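You operate a simulated robot arm through the tools that you are given. There is no shell and no other tool.

The job below is to be done with a simulated two-armed robot. You get a single attempt, and the scene is never put back.

TASK
Unwind two turns of the blue cored element and sort it by its offset.
Fine: core down on the pin, catch on, counter key first. Offset 0.5 to 1.5 mm: PASS square, else HOLD. Catch free again. Set down upright: what you pick out.

Only the result counts: the job must be done as asked and must still hold three seconds after the hand-in. Knocking over, shifting, dropping, spilling or breaking anything else fails it.

THE ROBOT
Two 6-joint arms with two-finger parallel grippers on one trunk that stands fixed in place. Base frame: the origin is at the foot of the trunk, x ahead of it, y to its left, z up. Readings come in cm, rad, newtons and seconds.
The left shoulder is at [5, 17, 128.3], the right one opposite. Each reaches about 109.2 cm from its shoulder. Payload 1.57 kg a hand.
The tool frame of a hand sits at the grasp point between the pads (the TCP): z along the fingers, y along the line on which they close. The tips reach 3 cm beyond it. The gripper opens to 8 cm. The fingers are 1.7 cm wide and 1.2 cm thick; the gripper's body (4 by 8.2 cm) begins 8 cm behind the TCP.
Orientation is told as [roll, pitch, yaw] about the base's x, y, z axes, in that order, counted from this pose: with the fingers straight down and closing along the base's y, the tool's x points along the base's -x, its y along +y and its z along -z.

THE INTERFACE
- The arms move only by the tool drive_tool. It takes "left_motion", "right_motion" or both (then of equal length, played together; a hand with none holds still); each is a list of rows, each a list of 7 numbers: the shift along the tool's x, y, z in units of 20 mm (1.0 is 20 mm), then the turn, a rotation vector about the tool's x, y, z in units of 5 degrees (1.0 is 5 degrees), then the finger opening in cm, from 0 to 8. In form: [[x, y, z, ax, ay, az, grip], ...]. A call has 1 to 20 rows; each row shifts and turns the commanded pose from where the row before left it, along the tool's axes as they then stand. A call with a number of a shift or a turn outside -1 to 1 is refused whole. Rows are played at 5 a second. More than 5 cm and 0.15 rad between two rows, or a gripper value outside its range, and nothing of the call is played. A pose out of reach is approached as far as the arm can. The call stops where the force on the tool passes 40 N (or 10 N more than at its start, if that is more) or the arm is blocked; 0.2 s more then pass. Each finger travels about 4.5 cm/s and halts on what it meets, pressing with about 40 N; the grip force reading is that of the motor and also rises with nothing between the fingers. The clock runs only during rows and for 0.2 s after the last one: add rows that do not move to give the fingers time. It gives the time, the measured TCP pose, the force on the tool (base axes), the opening and the grip force at its end, in the units of the frame above (readings bear some noise), with the torque about the TCP (base axes, N m) and any sound that the robot's microphone picked up, and new pictures: "show" is both (left out), scene, wrist or none (wrist: the cameras of the hands that moved).
- Cameras (640 x 400 px; columns grow to the right, rows downward): "scene" is now at [2.92, -3.22, 184.93]; the picture's right is [-0.40, -0.92, 0.00], its down [-0.71, 0.31, -0.63] and it looks along [0.58, -0.25, -0.78] (base axes); focal length 351 px, centre (320, 200). "left" rides on the left gripper at [7.2, 0.7, -12.2] in its tool frame; the picture's right is [-0.09, 1.00, 0.00], its down [-0.84, -0.08, -0.54] and it looks along [-0.54, -0.05, 0.84] (tool axes); focal length 238 px, centre (320, 200). "right" rides on the right gripper at [7.2, -0.7, -12.2] in its tool frame; the picture's right is [0.09, 1.00, 0.00], its down [-0.84, 0.08, -0.54] and it looks along [-0.54, 0.05, 0.84] (tool axes); focal length 238 px, centre (320, 200). There is no depth. A picture from a camera that has moved, and an enlarged one, comes with that camera's place and axes in the base frame and with its lens.
- lift_body(by): slides the trunk up (or, below 0, down) by that many cm; the arms and the scene camera ride with it, the base frame stays. It gives what a move gives, with no picture.
- aim_head(pan, tilt): turns the head with the scene camera to pan (to the left, within 1.501 rad either way) and tilt (down, from -0.506 to 1.204), counted from straight ahead of the robot. It gives what a move gives, and a new picture of the scene camera.
- inspect(camera, box): a new picture of the part [left, top, right, bottom] of that camera's present view, enlarged. The clock stands still meanwhile.
- sign_off(): hands the job in; it is judged then, once.

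Places have to be worked out from the pictures, the camera data and where the tool is seen. Open the grippers and draw the arms clear of the work before you hand the job in, unless the task says otherwise.

The tools are called after "Request:" by a JSON object that holds its "name" and its "arguments". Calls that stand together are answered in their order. drive_tool: Moves the arms, as the interface text tells. Its arguments: {"type":"object","properties":{"left_motion":{"type":"array","items":{"type":"array","items":{"type":"number"}}},"right_motion":{"type":"array","items":{"type":"array","items":{"type":"number"}}},"show":{"type":"string","enum":["both","scene","wrist","none"]}},"required":[]} The other tools are called the same way: lift_body (by) slides the trunk up or down; aim_head (pan, tilt) turns the head that bears the scene camera; inspect (camera, box) takes an enlarged picture of a part of a camera's view; sign_off () hands the job in.

At the start:

```text
time_s: 0.0
left_position: [74.39, 2.37, 117.2]
left_tcp_rot: [0.001, 0.0, 0.0]
left_contact_force: [0.0, -1.2, -0.3]
left_torque: [0.04, 0.0, 0.01]
left_grip_width: 8.0
left_grasp_force: 0.1
right_position: [44.55, -48.8, 117.14]
right_tcp_rot: [0.0, -0.001, 0.0]
right_contact_force: [0.1, -0.4, -0.3]
right_torque: [0.0, 0.01, -0.01]
right_grip_width: 7.97
right_grasp_force: 0.0
trunk travel left (down, up): [-89.8, 7.2]
head pan, tilt: [-0.412, 0.888]
```

scene: 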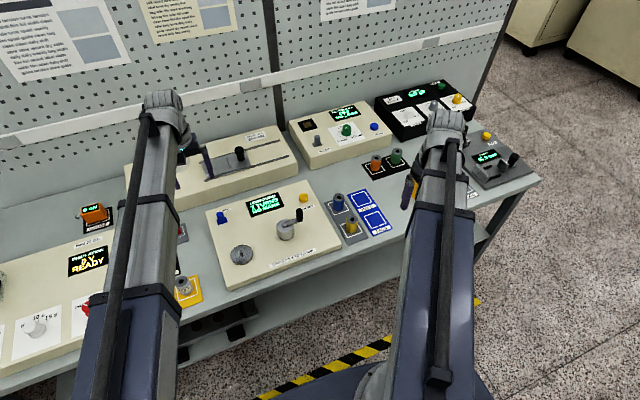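
right: 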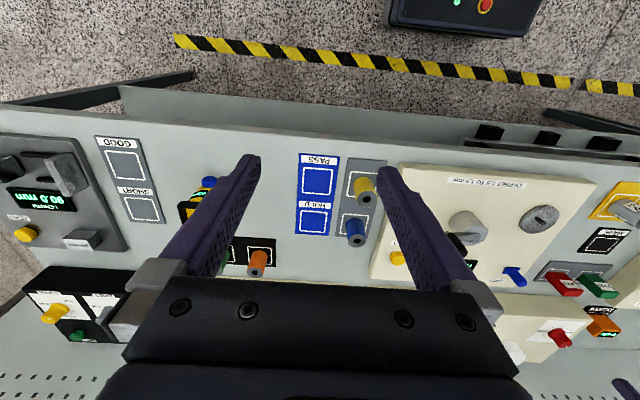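
left: 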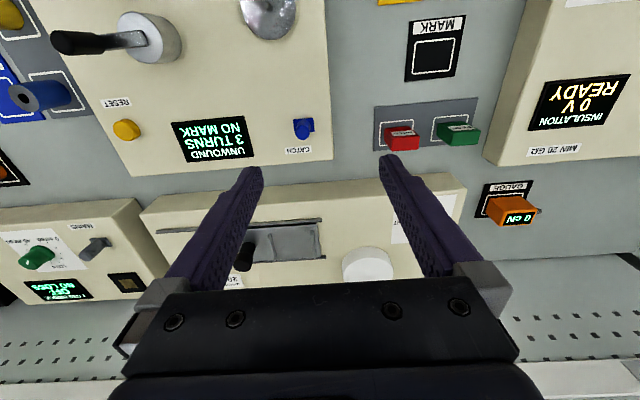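

The scene shows a bench with several fixtures; the winding/unwinding fixture (UNWOUND 3 TURNS, NO MARK) is in the middle. I'll look closer at it and the notices before moving.

Request:
{"name": "inspect", "arguments": {"camera": "scene", "box": [190, 160, 420, 304]}}

Request:
{"name": "inspect", "arguments": {"camera": "right", "box": [240, 140, 560, 340]}}

Request:
{"name": "inspect", "arguments": {"camera": "left", "box": [0, 0, 340, 212]}}

Request:
{"name": "inspect", "arguments": {"camera": "scene", "box": [0, 0, 250, 156]}}

Request:
{"name": "inspect", "arguments": {"camera": "scene", "box": [340, 70, 560, 208]}}

```text
2.78 times, centred on (305, 232) of scene
camera zoom: at [2.92, -3.22, 184.93], right [-0.4, -0.92, 0.0], down [-0.71, 0.31, -0.63], along [0.58, -0.25, -0.78], focal length 975 px, centre (362, 111)
```

zoom: 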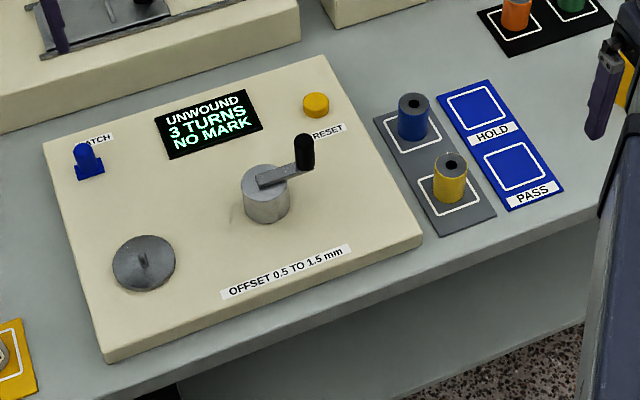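

```text
2.00 times, centred on (400, 240) of right
camera zoom: at [37.24, -49.46, 129.32], right [-0.09, 1.0, 0.0], down [0.84, 0.08, 0.54], along [0.54, 0.05, -0.84], focal length 477 px, centre (160, 120)
```

zoom: 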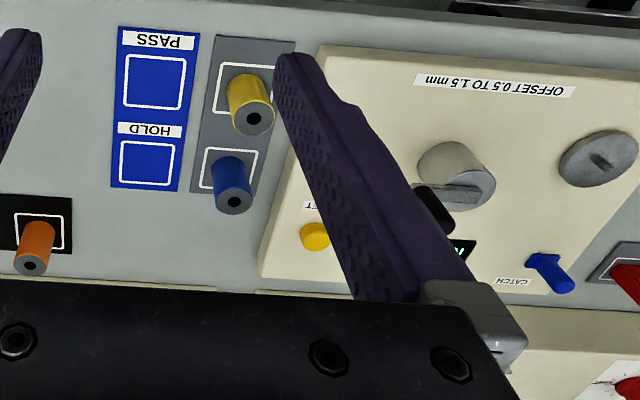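

```text
1.88 times, centred on (170, 106) of left
camera zoom: at [67.12, 3.0, 129.52], right [0.09, 1.0, 0.0], down [0.84, -0.08, 0.54], along [0.54, -0.05, -0.84], focal length 449 px, centre (602, 377)
```

zoom: 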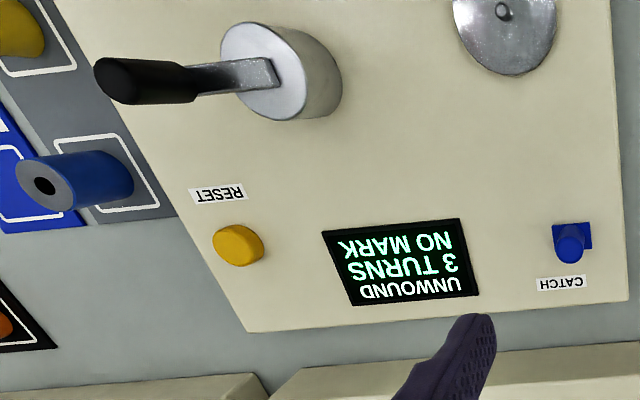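

```text
2.56 times, centred on (125, 78) of scene
camera zoom: at [2.92, -3.22, 184.93], right [-0.4, -0.92, 0.0], down [-0.71, 0.31, -0.63], along [0.58, -0.25, -0.78], focal length 898 px, centre (819, 512)
```

zoom: 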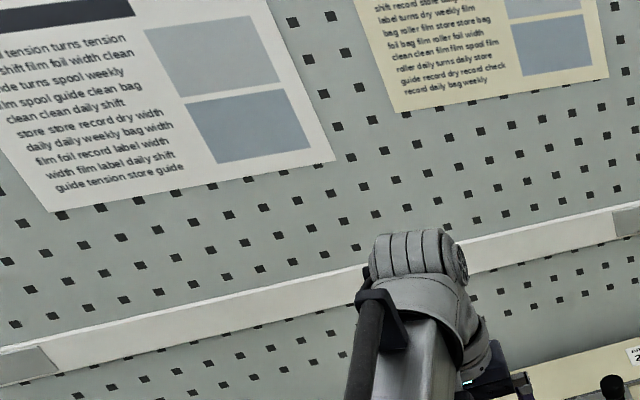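

```text
2.90 times, centred on (450, 139) of scene
camera zoom: at [2.92, -3.22, 184.93], right [-0.4, -0.92, 0.0], down [-0.71, 0.31, -0.63], along [0.58, -0.25, -0.78], focal length 1017 px, centre (-57, 377)
```

zoom: 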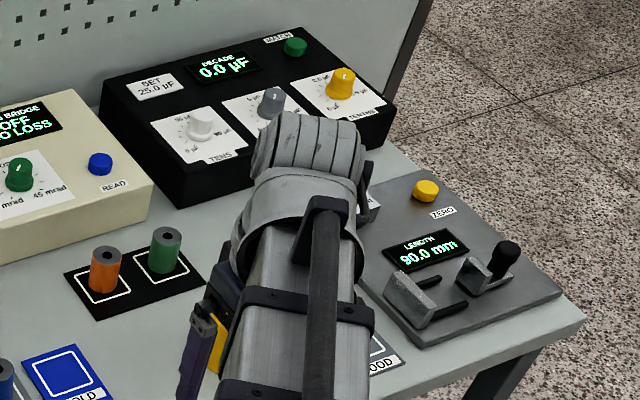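

The blue cored element triangulates to a top at about (69.5, -39.1, 93.8). I'll zoom in on the pin disc, crank, catch, reset and element from both views for exact places.

Request:
{"name": "inspect", "arguments": {"camera": "scene", "box": [205, 200, 269, 280]}}

Request:
{"name": "inspect", "arguments": {"camera": "scene", "box": [260, 180, 324, 260]}}

Request:
{"name": "inspect", "arguments": {"camera": "scene", "box": [315, 180, 400, 250]}}

Request:
{"name": "inspect", "arguments": {"camera": "left", "box": [200, 0, 360, 160]}}

Request:
{"name": "inspect", "arguments": {"camera": "left", "box": [0, 0, 180, 150]}}

Request:
{"name": "inspect", "arguments": {"camera": "right", "box": [420, 150, 640, 300]}}

Request:
{"name": "inspect", "arguments": {"camera": "right", "box": [280, 140, 400, 260]}}

```text
5.00 times, centred on (237, 240) of scene
camera zoom: at [2.92, -3.22, 184.93], right [-0.4, -0.92, 0.0], down [-0.71, 0.31, -0.63], along [0.58, -0.25, -0.78], focal length 1755 px, centre (735, 0)
```

zoom: 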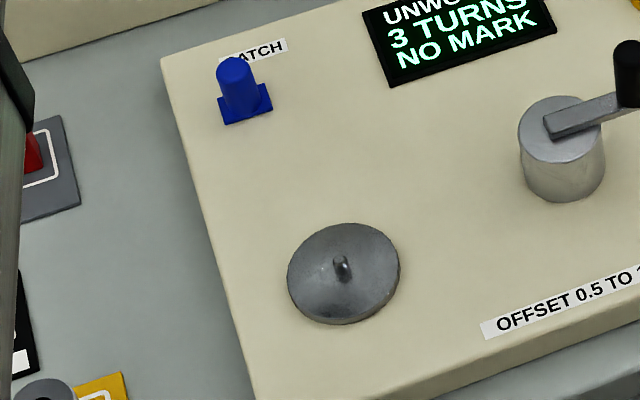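

```text
5.00 times, centred on (292, 220) of scene
camera zoom: at [2.92, -3.22, 184.93], right [-0.4, -0.92, 0.0], down [-0.71, 0.31, -0.63], along [0.58, -0.25, -0.78], focal length 1755 px, centre (460, 100)
```

zoom: 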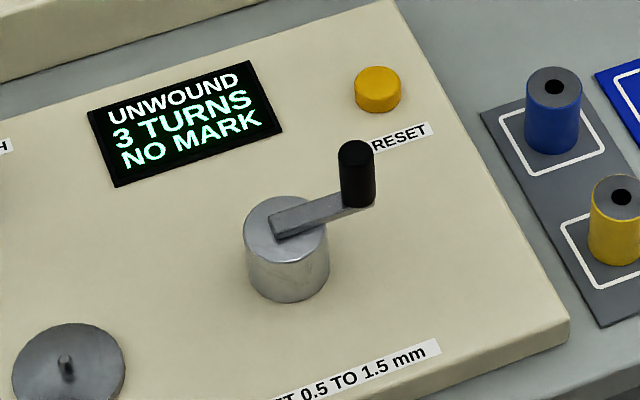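

```text
5.71 times, centred on (358, 215) of scene
camera zoom: at [2.92, -3.22, 184.93], right [-0.4, -0.92, 0.0], down [-0.71, 0.31, -0.63], along [0.58, -0.25, -0.78], focal length 2005 px, centre (106, 114)
```

zoom: 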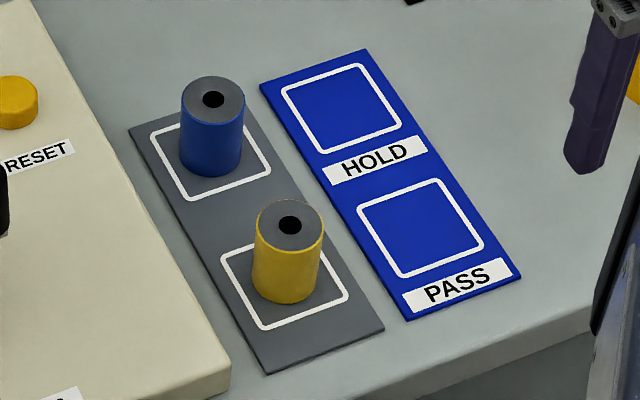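

```text
2.50 times, centred on (280, 80) of left
camera zoom: at [67.12, 3.0, 129.52], right [0.09, 1.0, 0.0], down [0.84, -0.08, 0.54], along [0.54, -0.05, -0.84], focal length 596 px, centre (420, 500)
```

zoom: 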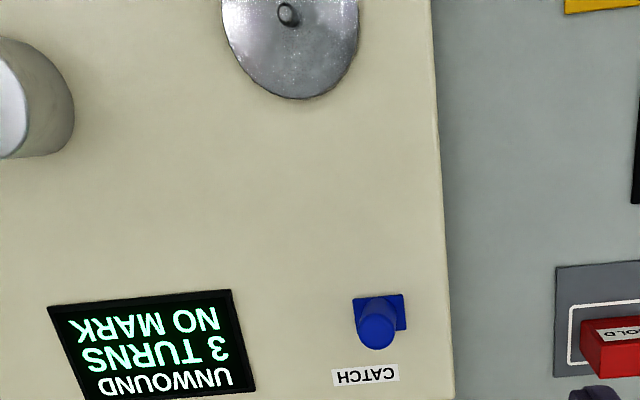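

```text
2.67 times, centred on (90, 75) of left
camera zoom: at [67.12, 3.0, 129.52], right [0.09, 1.0, 0.0], down [0.84, -0.08, 0.54], along [0.54, -0.05, -0.84], focal length 636 px, centre (933, 533)
```

zoom: 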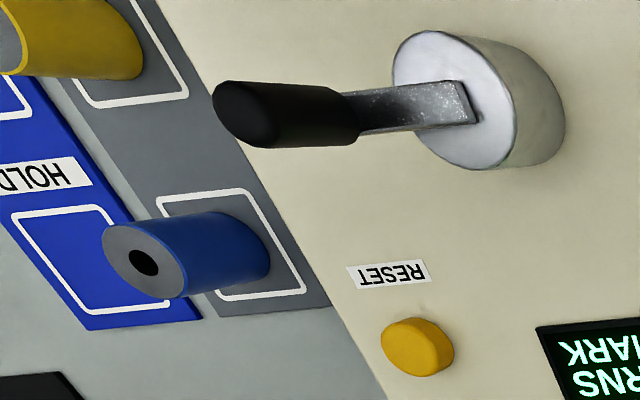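

```text
2.67 times, centred on (530, 225) of right
camera zoom: at [37.24, -49.46, 129.32], right [-0.09, 1.0, 0.0], down [0.84, 0.08, 0.54], along [0.54, 0.05, -0.84], focal length 636 px, centre (-240, 133)
```

zoom: 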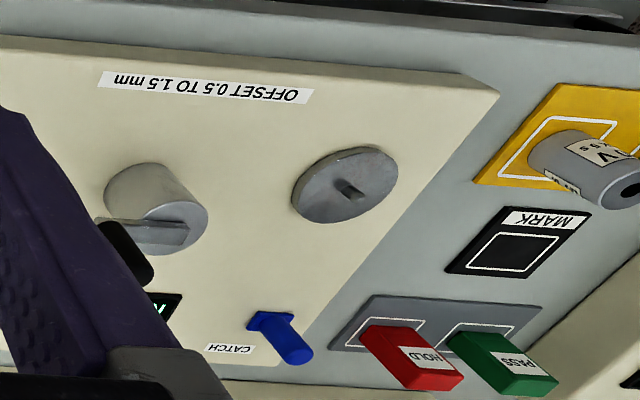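

```text
3.33 times, centred on (340, 200) of right
camera zoom: at [37.24, -49.46, 129.32], right [-0.09, 1.0, 0.0], down [0.84, 0.08, 0.54], along [0.54, 0.05, -0.84], focal length 794 px, centre (253, 200)
```

zoom: 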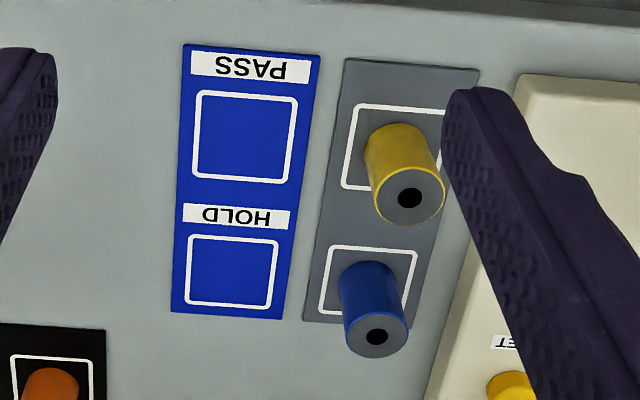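

Fixture pieces worked out: pin tip about (61.8,-3.4,93.6), crank axis (64.3,-18.3) with knob top at (64.5,-23.3,100.8), RESET top (75.6,-28.9,92.3), catch about (77,-1,95.5). I move the left hand back and down a bit for a close look at catch and pin.

Request:
{"name": "drive_tool", "arguments": {"left_motion": [[0.7, -0.2, 0.9, 0, 0, 0, 8], [0.7, -0.2, 0.9, 0, 0, 0, 8], [0.7, -0.2, 0.9, 0, 0, 0, 8], [0.7, -0.2, 0.9, 0, 0, 0, 8], [0.7, -0.2, 0.9, 0, 0, 0, 8]], "show": "wrist"}}

Request:
{"name": "inspect", "arguments": {"camera": "left", "box": [220, 60, 420, 260]}}

```text
time_s: 1.2
left_position: [67.26, 0.38, 117.17]
left_tcp_rot: [0.001, -0.001, 0.0]
left_contact_force: [-0.3, 1.1, 0.8]
left_torque: [-0.02, -0.02, -0.01]
left_grip_width: 8.0
left_grasp_force: 0.1
left hand out of reach, approached as far as the arm can: row 1, 2, 3, 4, 5
right_position: [44.49, -48.8, 117.27]
right_tcp_rot: [0.001, 0.0, 0.0]
right_contact_force: [0.3, 0.3, 0.2]
right_torque: [-0.05, 0.03, 0.04]
right_grip_width: 8.01
right_grasp_force: 0.1
trunk travel left (down, up): [-89.8, 7.2]
head pan, tilt: [-0.412, 0.888]
camera left: at [60.01, 0.95, 129.54], right [0.09, 1.0, 0.0], down [0.84, -0.08, 0.54], along [0.54, -0.05, -0.84], focal length 238 px, centre (320, 200)
```

left: 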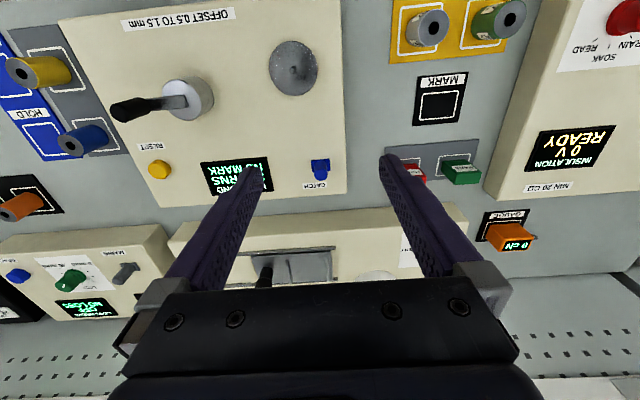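

```text
2.00 times, centred on (320, 160) of left
camera zoom: at [60.01, 0.95, 129.54], right [0.09, 1.0, 0.0], down [0.84, -0.08, 0.54], along [0.54, -0.05, -0.84], focal length 477 px, centre (320, 280)
```

zoom: 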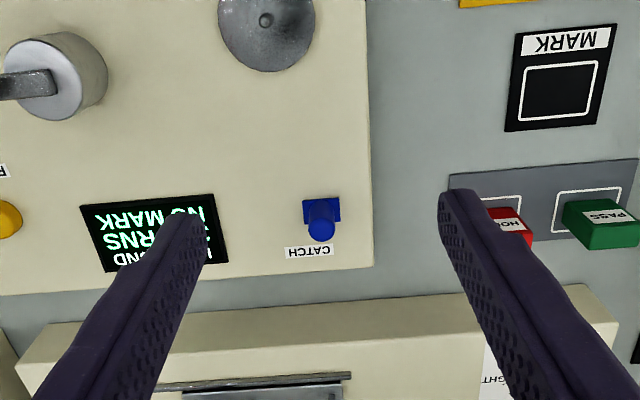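

The left hand cannot go lower at this trunk height (vertical reach limited), so the trunk must come down. I first lower by 12 cm (all tips stay well above the knob at 100.8) and recheck.

Request:
{"name": "lift_body", "arguments": {"by": -12}}

Request:
{"name": "aim_head", "arguments": {"pan": -0.25, "tilt": 0.85}}

Request:
{"name": "inspect", "arguments": {"camera": "left", "box": [230, 60, 390, 200]}}

```text
time_s: 2.7
left_position: [67.3, 0.23, 105.37]
left_tcp_rot: [-0.001, 0.0, -0.002]
left_contact_force: [-0.1, 0.2, 0.2]
left_torque: [0.03, -0.02, 0.03]
left_grip_width: 8.0
left_grasp_force: 0.0
right_position: [44.42, -48.84, 105.36]
right_tcp_rot: [0.0, 0.0, 0.0]
right_contact_force: [0.6, -0.7, 0.8]
right_torque: [0.02, -0.01, -0.03]
right_grip_width: 7.97
right_grasp_force: 0.0
trunk travel left (down, up): [-77.8, 19.2]
head pan, tilt: [-0.412, 0.888]
```

```text
time_s: 3.4
left_position: [67.27, 0.34, 105.29]
left_tcp_rot: [0.001, 0.0, 0.0]
left_contact_force: [-0.3, 1.3, 0.6]
left_torque: [0.0, -0.01, 0.0]
left_grip_width: 8.02
left_grasp_force: 0.1
right_position: [44.54, -48.81, 105.36]
right_tcp_rot: [0.0, 0.0, 0.0]
right_contact_force: [-0.4, -0.2, 0.5]
right_torque: [-0.05, 0.0, -0.01]
right_grip_width: 8.0
right_grasp_force: 0.0
trunk travel left (down, up): [-77.8, 19.2]
head pan, tilt: [-0.25, 0.85]
camera scene: at [3.51, -2.11, 173.23], right [-0.25, -0.97, 0.0], down [-0.73, 0.19, -0.66], along [0.64, -0.16, -0.75], focal length 351 px, centre (320, 200)
```

scene: 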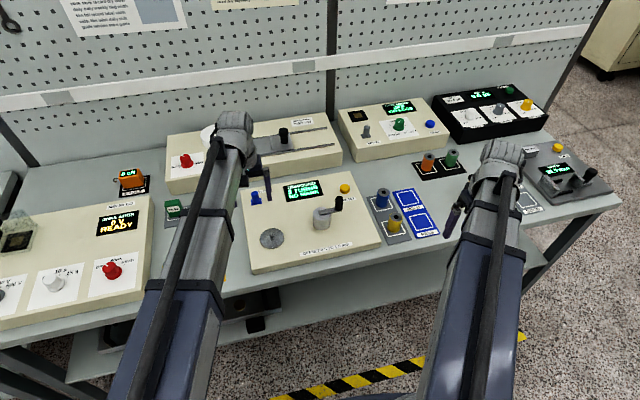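

```text
2.86 times, centred on (310, 130) of left
camera zoom: at [60.08, 0.95, 117.52], right [0.09, 1.0, 0.0], down [0.84, -0.08, 0.54], along [0.54, -0.05, -0.84], focal length 681 px, centre (349, 400)
```

zoom: 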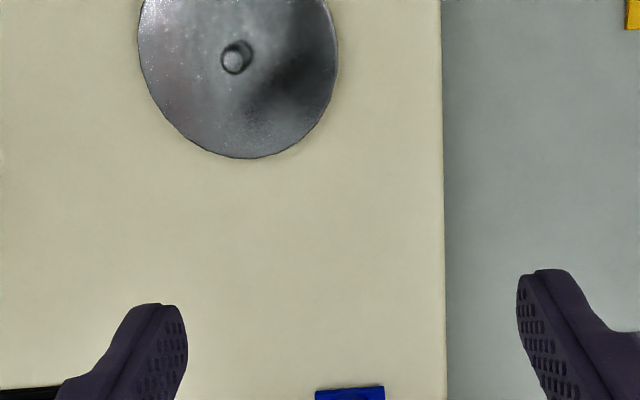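

Trunk lowered cleanly. I look at the catch in the left wrist view and at the fixture in the scene view.

Request:
{"name": "inspect", "arguments": {"camera": "left", "box": [270, 160, 370, 260]}}

Request:
{"name": "inspect", "arguments": {"camera": "scene", "box": [236, 165, 396, 275]}}

Request:
{"name": "inspect", "arguments": {"camera": "scene", "box": [240, 175, 290, 210]}}

```text
4.00 times, centred on (320, 210) of left
camera zoom: at [60.08, 0.95, 117.52], right [0.09, 1.0, 0.0], down [0.84, -0.08, 0.54], along [0.54, -0.05, -0.84], focal length 953 px, centre (320, 160)
```

zoom: 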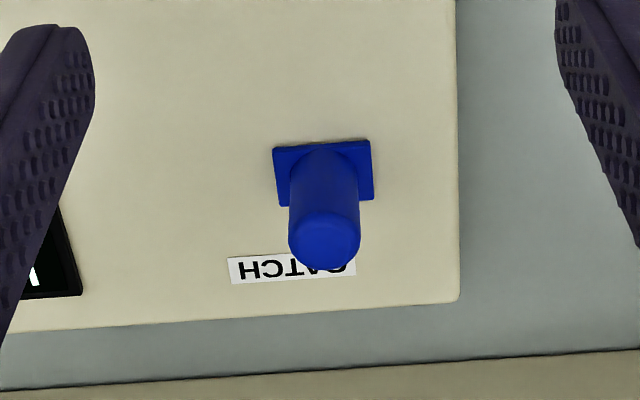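

```text
3.64 times, centred on (316, 220) of scene
camera zoom: at [3.51, -2.11, 173.23], right [-0.25, -0.97, 0.0], down [-0.73, 0.19, -0.66], along [0.64, -0.16, -0.75], focal length 1276 px, centre (334, 127)
```

zoom: 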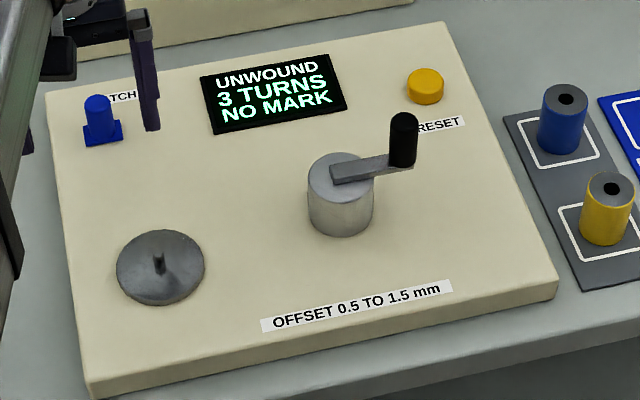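

```text
11.43 times, centred on (265, 192) of scene
camera zoom: at [3.51, -2.11, 173.23], right [-0.25, -0.97, 0.0], down [-0.73, 0.19, -0.66], along [0.64, -0.16, -0.75], focal length 4010 px, centre (949, 286)
```

zoom: 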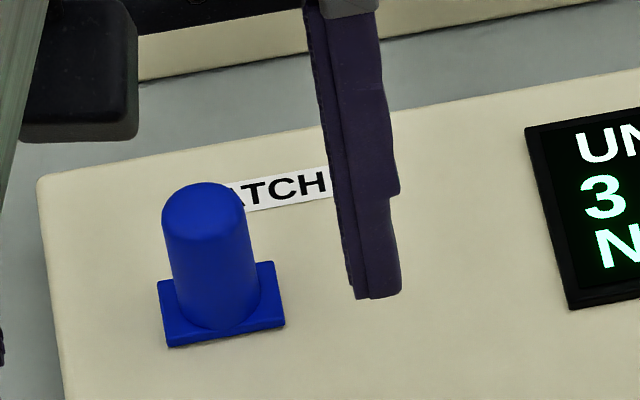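

The catch is a blue peg (about 2 cm thick, 4.5 cm tall) on a small square plate near (77,-0.6). I move the left hand sideways to see it from the side and judge how it moves.

Request:
{"name": "drive_tool", "arguments": {"left_motion": [[0, 1, 0, 0, 0, 0, 8], [0, 1, 0, 0, 0, 0, 8], [0, 1, 0, 0, 0, 0, 8], [0, 1, 0, 0, 0, 0, 8], [0, 1, 0, 0, 0, 0, 8], [0, 1, 0, 0, 0, 0, 8], [0, 1, 0, 0, 0, 0, 8], [0, 1, 0, 0, 0, 0, 8]], "show": "both"}}

Request:
{"name": "inspect", "arguments": {"camera": "left", "box": [120, 150, 280, 250]}}

Request:
{"name": "inspect", "arguments": {"camera": "scene", "box": [236, 165, 396, 275]}}

```text
time_s: 5.2
left_position: [67.27, 16.49, 105.28]
left_tcp_rot: [-0.001, 0.0, 0.001]
left_contact_force: [-0.4, 0.1, -0.4]
left_torque: [-0.02, -0.02, -0.03]
left_grip_width: 8.01
left_grasp_force: 0.1
right_position: [44.5, -48.85, 105.3]
right_tcp_rot: [0.001, 0.0, -0.001]
right_contact_force: [-0.2, -0.4, 0.4]
right_torque: [0.0, 0.01, -0.01]
right_grip_width: 7.99
right_grasp_force: 0.0
trunk travel left (down, up): [-77.8, 19.2]
head pan, tilt: [-0.25, 0.85]
camera scene: at [3.5, -2.07, 173.23], right [-0.25, -0.97, 0.0], down [-0.73, 0.19, -0.66], along [0.64, -0.16, -0.75], focal length 351 px, centre (320, 200)
camera left: at [60.13, 17.13, 117.53], right [0.09, 1.0, 0.0], down [0.84, -0.08, 0.54], along [0.54, -0.05, -0.84], focal length 238 px, centre (320, 200)
```

scene: 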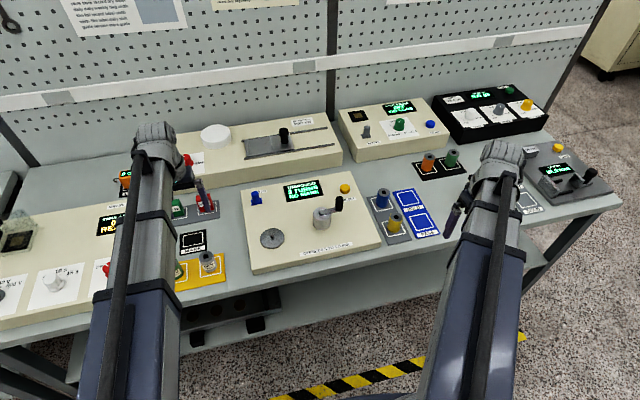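
left: 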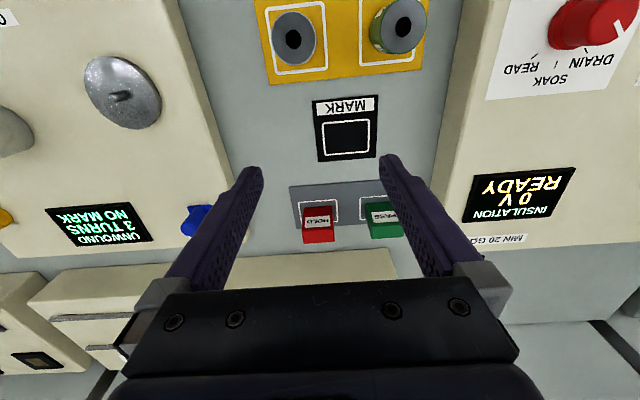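

```text
4.00 times, centred on (200, 200) of left
camera zoom: at [60.13, 17.13, 117.53], right [0.09, 1.0, 0.0], down [0.84, -0.08, 0.54], along [0.54, -0.05, -0.84], focal length 953 px, centre (800, 200)
```

zoom: 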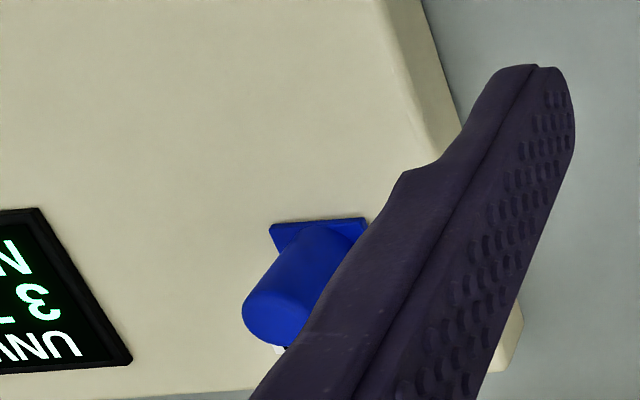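

```text
3.64 times, centred on (316, 220) of scene
camera zoom: at [3.5, -2.07, 173.23], right [-0.25, -0.97, 0.0], down [-0.73, 0.19, -0.66], along [0.64, -0.16, -0.75], focal length 1276 px, centre (334, 127)
```

zoom: 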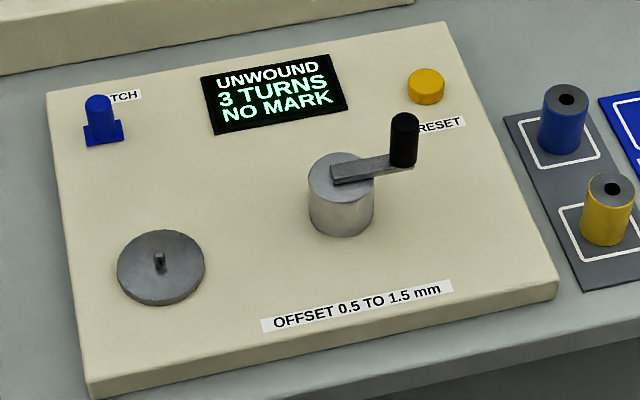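

The finger hides the catch; I shift 6 cm further left to clear it.

Request:
{"name": "drive_tool", "arguments": {"left_motion": [[0, 1, 0, 0, 0, 0, 8], [0, 1, 0, 0, 0, 0, 8], [0, 1, 0, 0, 0, 0, 8]], "show": "wrist"}}

Request:
{"name": "inspect", "arguments": {"camera": "left", "box": [110, 170, 206, 250]}}

```text
time_s: 6.0
left_position: [67.37, 22.15, 105.24]
left_tcp_rot: [-0.001, -0.001, 0.001]
left_contact_force: [-0.1, 0.0, -0.3]
left_torque: [0.01, -0.01, 0.0]
left_grip_width: 8.0
left_grasp_force: 0.0
right_position: [44.57, -48.72, 105.32]
right_tcp_rot: [0.0, 0.0, -0.001]
right_contact_force: [-0.3, -0.3, 0.3]
right_torque: [-0.02, 0.0, 0.02]
right_grip_width: 7.99
right_grasp_force: 0.0
trunk travel left (down, up): [-77.8, 19.2]
head pan, tilt: [-0.25, 0.85]
camera left: at [60.07, 22.87, 117.52], right [0.09, 1.0, 0.0], down [0.84, -0.08, 0.54], along [0.54, -0.05, -0.84], focal length 238 px, centre (320, 200)
```

left: 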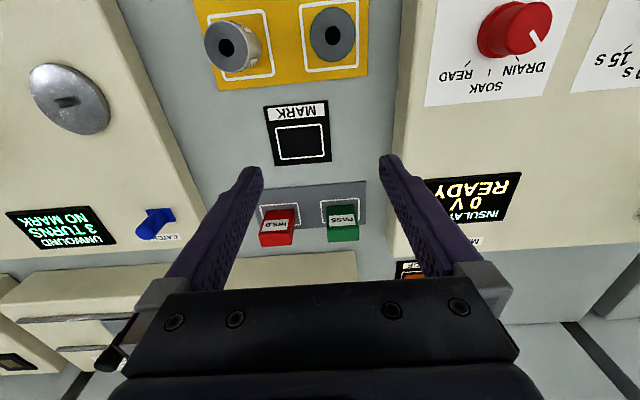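

```text
5.00 times, centred on (158, 210) of left
camera zoom: at [60.07, 22.87, 117.52], right [0.09, 1.0, 0.0], down [0.84, -0.08, 0.54], along [0.54, -0.05, -0.84], focal length 1192 px, centre (1130, 150)
```

zoom: 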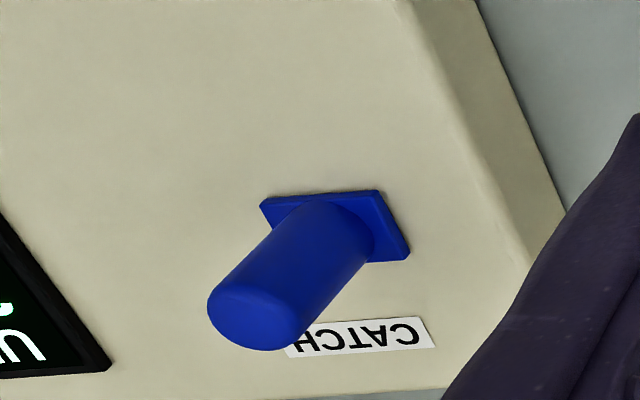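

The peg stands upright, centred on its plate at about (77.5,-0.6), top about 95. To work at bench height I raise both hands 14 cm relative to the trunk, then lower the trunk 14 cm.

Request:
{"name": "drive_tool", "arguments": {"left_motion": [[0, 0, -1, 0, 0, 0, 8], [0, 0, -1, 0, 0, 0, 8], [0, 0, -1, 0, 0, 0, 8], [0, 0, -1, 0, 0, 0, 8], [0, 0, -1, 0, 0, 0, 8], [0, 0, -1, 0, 0, 0, 8], [0, 0, -1, 0, 0, 0, 8]], "right_motion": [[0, 0, -1, 0, 0, 0, 5], [0, 0, -1, 0, 0, 0, 3], [0, 0, -1, 0, 0, 0, 1], [0, 0, -1, 0, 0, 0, 0], [0, 0, -1, 0, 0, 0, 0], [0, 0, -1, 0, 0, 0, 0], [0, 0, -1, 0, 0, 0, 0]], "show": "none"}}

Request:
{"name": "lift_body", "arguments": {"by": -14}}

```text
time_s: 7.6
left_position: [67.29, 22.28, 105.3]
left_tcp_rot: [-0.002, 0.001, -0.001]
left_contact_force: [0.1, -0.4, 0.3]
left_torque: [-0.03, 0.02, 0.01]
left_grip_width: 7.98
left_grasp_force: 0.0
left hand out of reach, approached as far as the arm can: row 1, 2, 3, 4, 5, 6, 7
right_position: [44.55, -48.88, 105.38]
right_tcp_rot: [0.0, -0.001, 0.001]
right_contact_force: [0.2, -0.1, 0.3]
right_torque: [0.01, 0.0, 0.01]
right_grip_width: 0.01
right_grasp_force: 21.4
right hand out of reach, approached as far as the arm can: row 1, 2, 3, 4, 5, 6, 7
trunk travel left (down, up): [-77.8, 19.2]
head pan, tilt: [-0.25, 0.85]
```

```text
time_s: 9.3
left_position: [67.17, 22.14, 91.33]
left_tcp_rot: [0.0, -0.003, 0.0]
left_contact_force: [5.8, 0.6, 23.7]
left_torque: [-0.97, -0.07, 0.24]
left_grip_width: 7.95
left_grasp_force: 0.1
right_position: [44.5, -48.86, 91.35]
right_tcp_rot: [-0.001, -0.001, 0.002]
right_contact_force: [-0.2, 0.3, 0.6]
right_torque: [0.01, 0.02, 0.0]
right_grip_width: 0.0
right_grasp_force: 20.8
trunk travel left (down, up): [-63.8, 33.2]
head pan, tilt: [-0.25, 0.85]
```

The hands did not rise before the trunk came down, and the left hand is now touching something (24 N up). I raise the trunk straight back up at once and look.

Request:
{"name": "lift_body", "arguments": {"by": 14}}

Request:
{"name": "aim_head", "arguments": {"pan": 0.1, "tilt": 0.85}}

Request:
{"name": "inspect", "arguments": {"camera": "left", "box": [0, 0, 640, 400]}}

```text
time_s: 10.9
left_position: [67.38, 22.23, 105.28]
left_tcp_rot: [0.0, -0.001, 0.001]
left_contact_force: [-0.1, -0.6, -1.1]
left_torque: [-0.02, 0.01, -0.01]
left_grip_width: 7.98
left_grasp_force: 0.1
right_position: [44.48, -48.98, 105.34]
right_tcp_rot: [0.0, 0.002, 0.0]
right_contact_force: [0.5, 0.4, -0.1]
right_torque: [-0.02, -0.01, 0.02]
right_grip_width: 0.0
right_grasp_force: 21.3
trunk travel left (down, up): [-77.8, 19.2]
head pan, tilt: [-0.25, 0.85]
```

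```text
time_s: 11.8
left_position: [67.26, 22.22, 105.32]
left_tcp_rot: [0.0, 0.002, -0.002]
left_contact_force: [0.8, 0.4, -1.0]
left_torque: [-0.01, -0.02, 0.0]
left_grip_width: 8.02
left_grasp_force: 0.0
right_position: [44.51, -48.79, 105.26]
right_tcp_rot: [0.0, -0.001, -0.001]
right_contact_force: [0.4, 0.7, -0.3]
right_torque: [-0.06, 0.03, -0.01]
right_grip_width: 0.02
right_grasp_force: 21.2
trunk travel left (down, up): [-77.8, 19.2]
head pan, tilt: [0.099, 0.85]
camera scene: at [3.72, 0.6, 173.23], right [0.1, -1.0, 0.0], down [-0.75, -0.07, -0.66], along [0.66, 0.07, -0.75], focal length 351 px, centre (320, 200)
```

scene: 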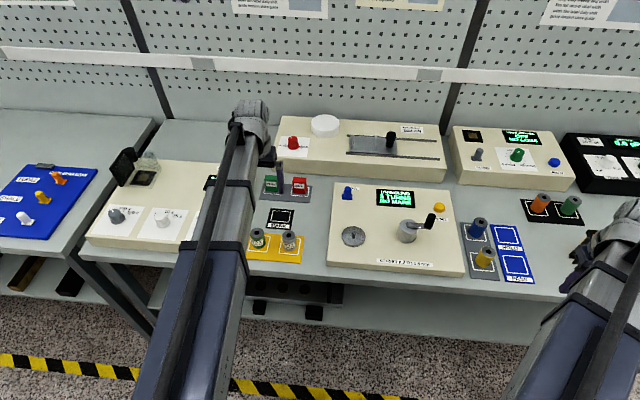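

```text
1.00 times, centred on (320, 200) of left (not enlarged: the box is as wide or as high as the picture)
camera zoom: at [60.07, 22.84, 117.52], right [0.09, 1.0, 0.0], down [0.84, -0.08, 0.54], along [0.54, -0.05, -0.84], focal length 238 px, centre (320, 200)
```

zoom: 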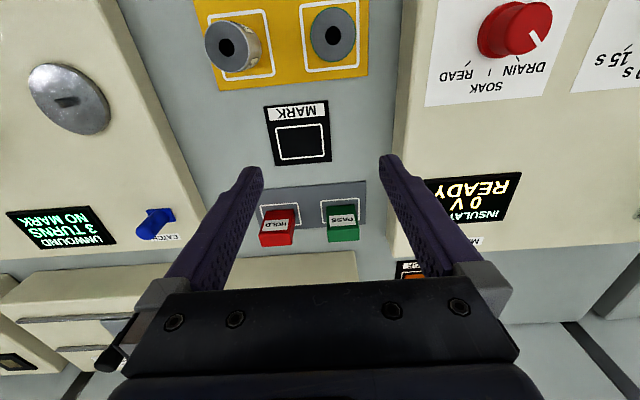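

Everything looks unmoved after that light touch. I test whether the arm can move vertically at all with a tiny right-hand z step, which tells me if height comes only from the trunk.

Request:
{"name": "drive_tool", "arguments": {"right_motion": [[0, 0, -0.5, 0, 0, 0, 0], [0, 0, -0.5, 0, 0, 0, 0]], "show": "none"}}

```text
time_s: 12.4
left_position: [67.25, 22.23, 105.18]
left_tcp_rot: [-0.001, 0.0, -0.001]
left_contact_force: [-0.6, 0.0, -1.0]
left_torque: [0.01, -0.01, -0.02]
left_grip_width: 8.0
left_grasp_force: 0.1
right_position: [44.57, -48.87, 105.23]
right_tcp_rot: [0.0, -0.001, 0.001]
right_contact_force: [0.4, 0.1, 0.6]
right_torque: [-0.01, -0.02, -0.02]
right_grip_width: 0.02
right_grasp_force: 21.1
right hand out of reach, approached as far as the arm can: row 1, 2
trunk travel left (down, up): [-77.8, 19.2]
head pan, tilt: [0.099, 0.85]
```

Height comes only from the trunk (both hands ride together), so I'll park the left hand in free air ahead of the bench edge (x≈43) and do the work with the right hand. Moving the left hand to about (43, 36).

Request:
{"name": "drive_tool", "arguments": {"left_motion": [[0.935, 0.3, 0, 0, 0, 0, 6], [0.935, 0.3, 0, 0, 0, 0, 4], [0.935, 0.3, 0, 0, 0, 0, 2], [0.935, 0.3, 0, 0, 0, 0, 0], [0.935, 0.53, 0, 0, 0, 0, 0], [0.935, 0.53, 0, 0, 0, 0, 0], [0.935, 0.53, 0, 0, 0, 0, 0], [0.935, 0.53, 0, 0, 0, 0, 0], [0.935, 0.53, 0, 0, 0, 0, 0], [0.935, 0.7, 0, 0, 0, 0, 0], [0.935, 0.7, 0, 0, 0, 0, 0], [0.935, 0.8, 0, 0, 0, 0, 0], [0.935, 0.8, 0, 0, 0, 0, 0]], "show": "both"}}

```text
time_s: 15.2
left_position: [42.77, 35.89, 105.21]
left_tcp_rot: [0.0, 0.0, 0.0]
left_contact_force: [-0.9, 0.1, 0.3]
left_torque: [0.0, 0.0, -0.04]
left_grip_width: 0.0
left_grasp_force: 20.9
right_position: [44.49, -48.74, 105.23]
right_tcp_rot: [0.0, 0.0, -0.001]
right_contact_force: [-0.8, 0.2, 0.1]
right_torque: [0.03, -0.01, 0.01]
right_grip_width: 0.0
right_grasp_force: 21.6
trunk travel left (down, up): [-77.8, 19.2]
head pan, tilt: [0.099, 0.85]
camera scene: at [3.66, 0.62, 173.23], right [0.1, -1.0, 0.0], down [-0.75, -0.07, -0.66], along [0.66, 0.07, -0.75], focal length 351 px, centre (320, 200)
camera left: at [35.51, 36.56, 117.53], right [0.09, 1.0, 0.0], down [0.84, -0.08, 0.54], along [0.54, -0.05, -0.84], focal length 238 px, centre (320, 200)
```

scene: 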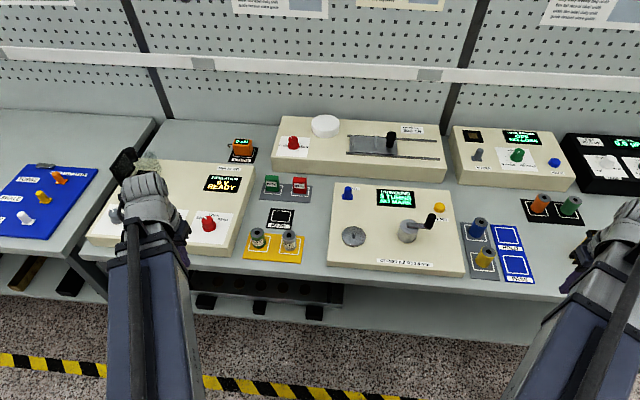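
left: 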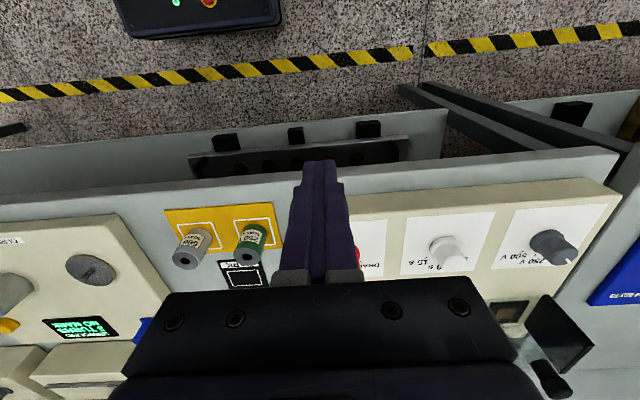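

Left hand is parked and the fixture is in clear view. I zoom the scene camera to refine the positions.

Request:
{"name": "inspect", "arguments": {"camera": "scene", "box": [325, 180, 405, 260]}}

Request:
{"name": "inspect", "arguments": {"camera": "scene", "box": [390, 190, 470, 270]}}

Request:
{"name": "inspect", "arguments": {"camera": "scene", "box": [455, 200, 545, 290]}}

Request:
{"name": "inspect", "arguments": {"camera": "right", "box": [240, 120, 640, 370]}}

```text
5.00 times, centred on (365, 220) of scene
camera zoom: at [3.66, 0.62, 173.23], right [0.1, -1.0, 0.0], down [-0.75, -0.07, -0.66], along [0.66, 0.07, -0.75], focal length 1755 px, centre (95, 100)
```

zoom: 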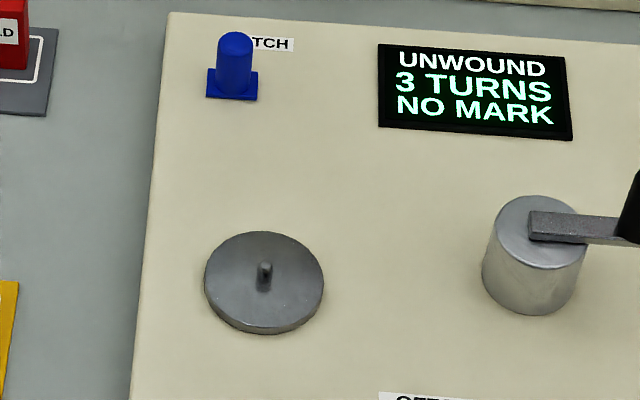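

```text
5.00 times, centred on (430, 230) of scene
camera zoom: at [3.66, 0.62, 173.23], right [0.1, -1.0, 0.0], down [-0.75, -0.07, -0.66], along [0.66, 0.07, -0.75], focal length 1755 px, centre (-230, 50)
```

zoom: 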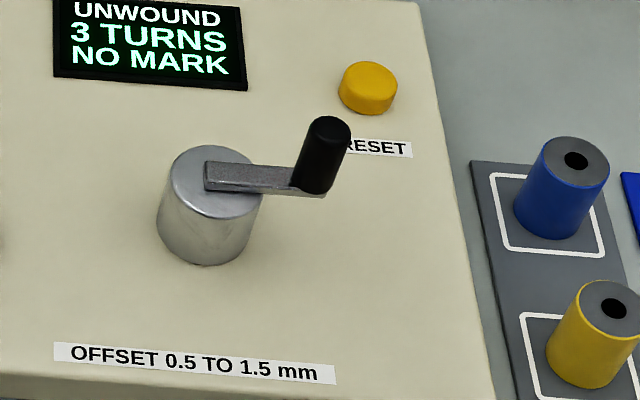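

```text
4.44 times, centred on (500, 245) of scene
camera zoom: at [3.66, 0.62, 173.23], right [0.1, -1.0, 0.0], down [-0.75, -0.07, -0.66], along [0.66, 0.07, -0.75], focal length 1560 px, centre (-480, 0)
```

zoom: 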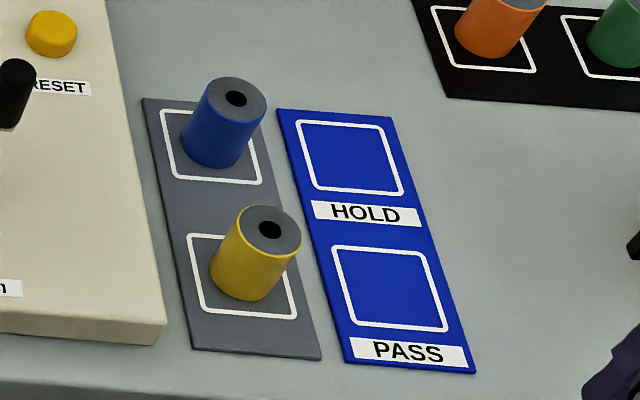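

```text
1.60 times, centred on (440, 245) of right
camera zoom: at [37.19, -49.45, 117.34], right [-0.09, 1.0, 0.0], down [0.84, 0.08, 0.54], along [0.54, 0.05, -0.84], focal length 381 px, centre (128, 128)
```

zoom: 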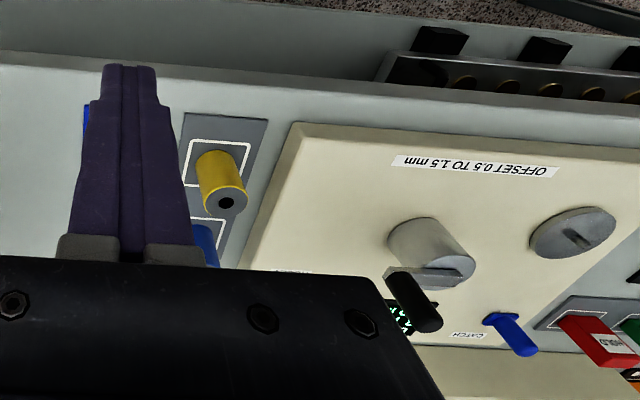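

Estimates refined: RESET at (75.5,-28.7), pin (62.1,-3.15). I move the closed right hand along x to 75.5 at y≈-48, then sideways to above RESET, tips at z≈102.

Request:
{"name": "drive_tool", "arguments": {"right_motion": [[-0.97, 0, 0, 0, 0, 0, 0], [-0.97, 0, 0, 0, 0, 0, 0], [-0.97, 0, 0, 0, 0, 0, 0], [-0.97, 0, 0, 0, 0, 0, 0], [-0.97, 0, 0, 0, 0, 0, 0], [-0.97, 0, 0, 0, 0, 0, 0], [-0.97, 0, 0, 0, 0, 0, 0], [-0.97, 0, 0, 0, 0, 0, 0], [-0.97, 0, 0, 0, 0, 0, 0], [-0.97, 0, 0, 0, 0, 0, 0], [-0.97, 0, 0, 0, 0, 0, 0], [-0.97, 0, 0, 0, 0, 0, 0], [-0.97, 0, 0, 0, 0, 0, 0], [-0.97, 0, 0, 0, 0, 0, 0], [-0.97, 0, 0, 0, 0, 0, 0], [-0.97, 0, 0, 0, 0, 0, 0]], "show": "wrist"}}

Request:
{"name": "drive_tool", "arguments": {"right_motion": [[0, 1, 0, 0, 0, 0, 0], [0, 1, 0, 0, 0, 0, 0], [0, 1, 0, 0, 0, 0, 0], [0, 1, 0, 0, 0, 0, 0], [0, 1, 0, 0, 0, 0, 0], [0, 1, 0, 0, 0, 0, 0], [0, 1, 0, 0, 0, 0, 0], [0, 1, 0, 0, 0, 0, 0], [0, 1, 0, 0, 0, 0, 0], [0, 1, 0, 0, 0, 0, 0]], "show": "both"}}

```text
time_s: 18.6
left_position: [42.86, 35.97, 105.33]
left_tcp_rot: [-0.001, 0.001, -0.001]
left_contact_force: [-0.5, -0.3, 0.3]
left_torque: [0.0, -0.02, 0.02]
left_grip_width: 0.01
left_grasp_force: 21.4
right_position: [75.64, -48.75, 105.24]
right_tcp_rot: [0.0, 0.001, 0.001]
right_contact_force: [0.8, 0.0, 0.8]
right_torque: [0.02, 0.01, 0.0]
right_grip_width: 0.0
right_grasp_force: 21.5
trunk travel left (down, up): [-77.8, 19.2]
head pan, tilt: [0.099, 0.85]
camera right: at [68.44, -49.47, 117.3], right [-0.09, 1.0, 0.0], down [0.84, 0.08, 0.54], along [0.54, 0.05, -0.84], focal length 238 px, centre (320, 200)
```

right: 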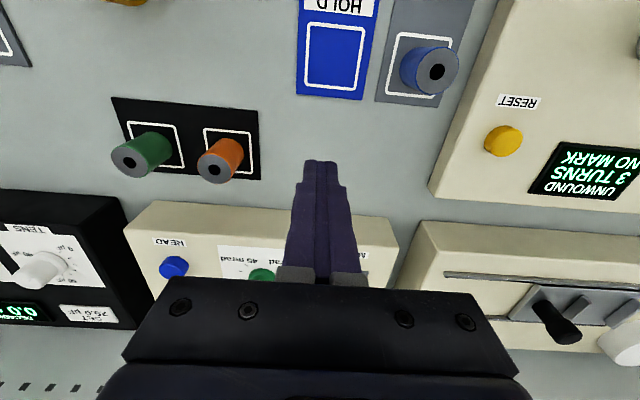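

```text
time_s: 20.8
left_position: [42.78, 35.86, 105.3]
left_tcp_rot: [-0.001, 0.0, -0.001]
left_contact_force: [-0.6, 0.8, -0.1]
left_torque: [0.04, 0.02, -0.01]
left_grip_width: 0.0
left_grasp_force: 21.6
right_position: [75.61, -28.97, 105.29]
right_tcp_rot: [0.0, 0.0, -0.001]
right_contact_force: [-0.2, 0.6, -0.5]
right_torque: [-0.01, -0.02, -0.03]
right_grip_width: 0.0
right_grasp_force: 21.0
trunk travel left (down, up): [-77.8, 19.2]
head pan, tilt: [0.099, 0.85]
camera scene: at [3.71, 0.65, 173.23], right [0.1, -1.0, 0.0], down [-0.75, -0.07, -0.66], along [0.66, 0.07, -0.75], focal length 351 px, centre (320, 200)
camera right: at [68.26, -29.51, 117.33], right [-0.09, 1.0, 0.0], down [0.84, 0.08, 0.54], along [0.54, 0.05, -0.84], focal length 238 px, centre (320, 200)
```

scene: 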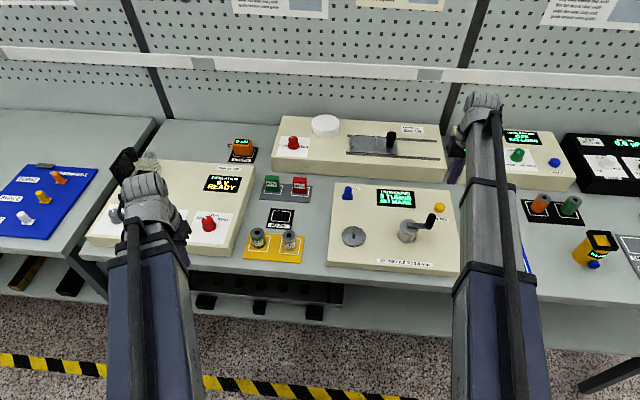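
right: 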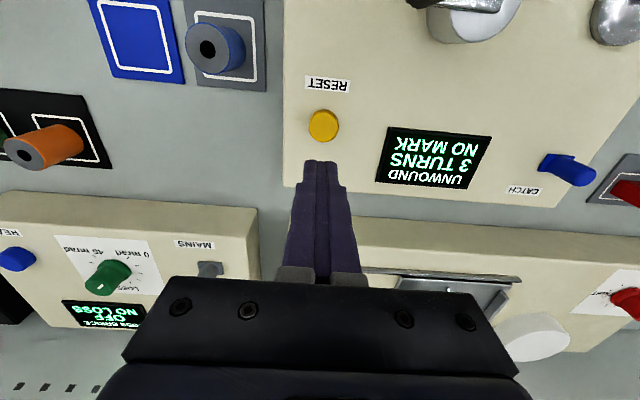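

The tool axis lines up with RESET in the wrist view (predicted row 128, seen 125). I lower the trunk 9.6 cm to bring the tips just above the key, then press in small steps.

Request:
{"name": "lift_body", "arguments": {"by": -9.6}}

Request:
{"name": "inspect", "arguments": {"camera": "right", "box": [220, 60, 480, 220]}}

```text
time_s: 22.1
left_position: [42.8, 35.91, 95.66]
left_tcp_rot: [0.002, 0.0, 0.0]
left_contact_force: [0.1, 0.4, -0.1]
left_torque: [0.0, -0.04, 0.0]
left_grip_width: 0.0
left_grasp_force: 21.4
right_position: [75.5, -28.86, 95.79]
right_tcp_rot: [0.001, 0.0, 0.0]
right_contact_force: [-0.7, 0.2, -0.5]
right_torque: [0.01, 0.0, 0.0]
right_grip_width: 0.0
right_grasp_force: 21.7
trunk travel left (down, up): [-68.2, 28.8]
head pan, tilt: [0.099, 0.85]
```

```text
2.46 times, centred on (350, 140) of right
camera zoom: at [68.27, -29.55, 107.74], right [-0.09, 1.0, 0.0], down [0.84, 0.08, 0.54], along [0.54, 0.05, -0.84], focal length 587 px, centre (246, 348)
```

zoom: 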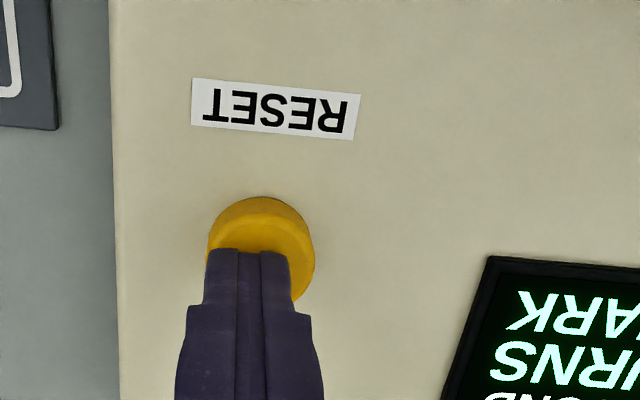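

Tips are just above the key, well centred over it. I press down in small trunk steps watching the force.

Request:
{"name": "lift_body", "arguments": {"by": -0.6}}

Request:
{"name": "inspect", "arguments": {"camera": "scene", "box": [340, 170, 460, 245]}}

```text
time_s: 22.6
left_position: [42.66, 36.05, 94.96]
left_tcp_rot: [0.001, -0.002, 0.0]
left_contact_force: [-0.1, 0.5, -0.2]
left_torque: [0.03, 0.01, -0.02]
left_grip_width: 0.01
left_grasp_force: 21.2
right_position: [75.56, -28.92, 95.03]
right_tcp_rot: [0.001, 0.0, 0.0]
right_contact_force: [1.3, -0.3, 2.7]
right_torque: [-0.04, -0.02, -0.06]
right_grip_width: 0.0
right_grasp_force: 20.9
trunk travel left (down, up): [-67.6, 29.4]
head pan, tilt: [0.099, 0.85]
heard: click
```

```text
5.33 times, centred on (400, 208) of scene
camera zoom: at [3.69, 0.61, 163.03], right [0.1, -1.0, 0.0], down [-0.75, -0.07, -0.66], along [0.66, 0.07, -0.75], focal length 1872 px, centre (-107, 160)
```

zoom: 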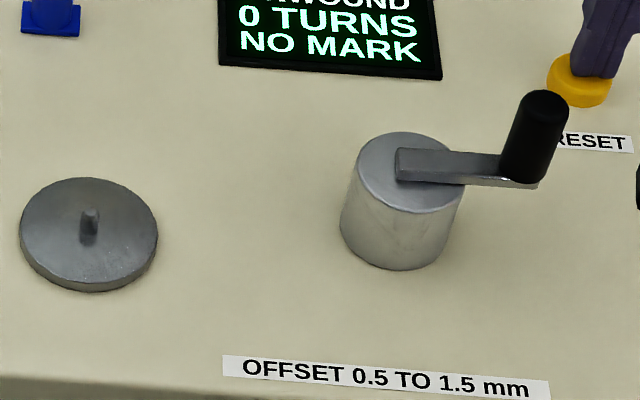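

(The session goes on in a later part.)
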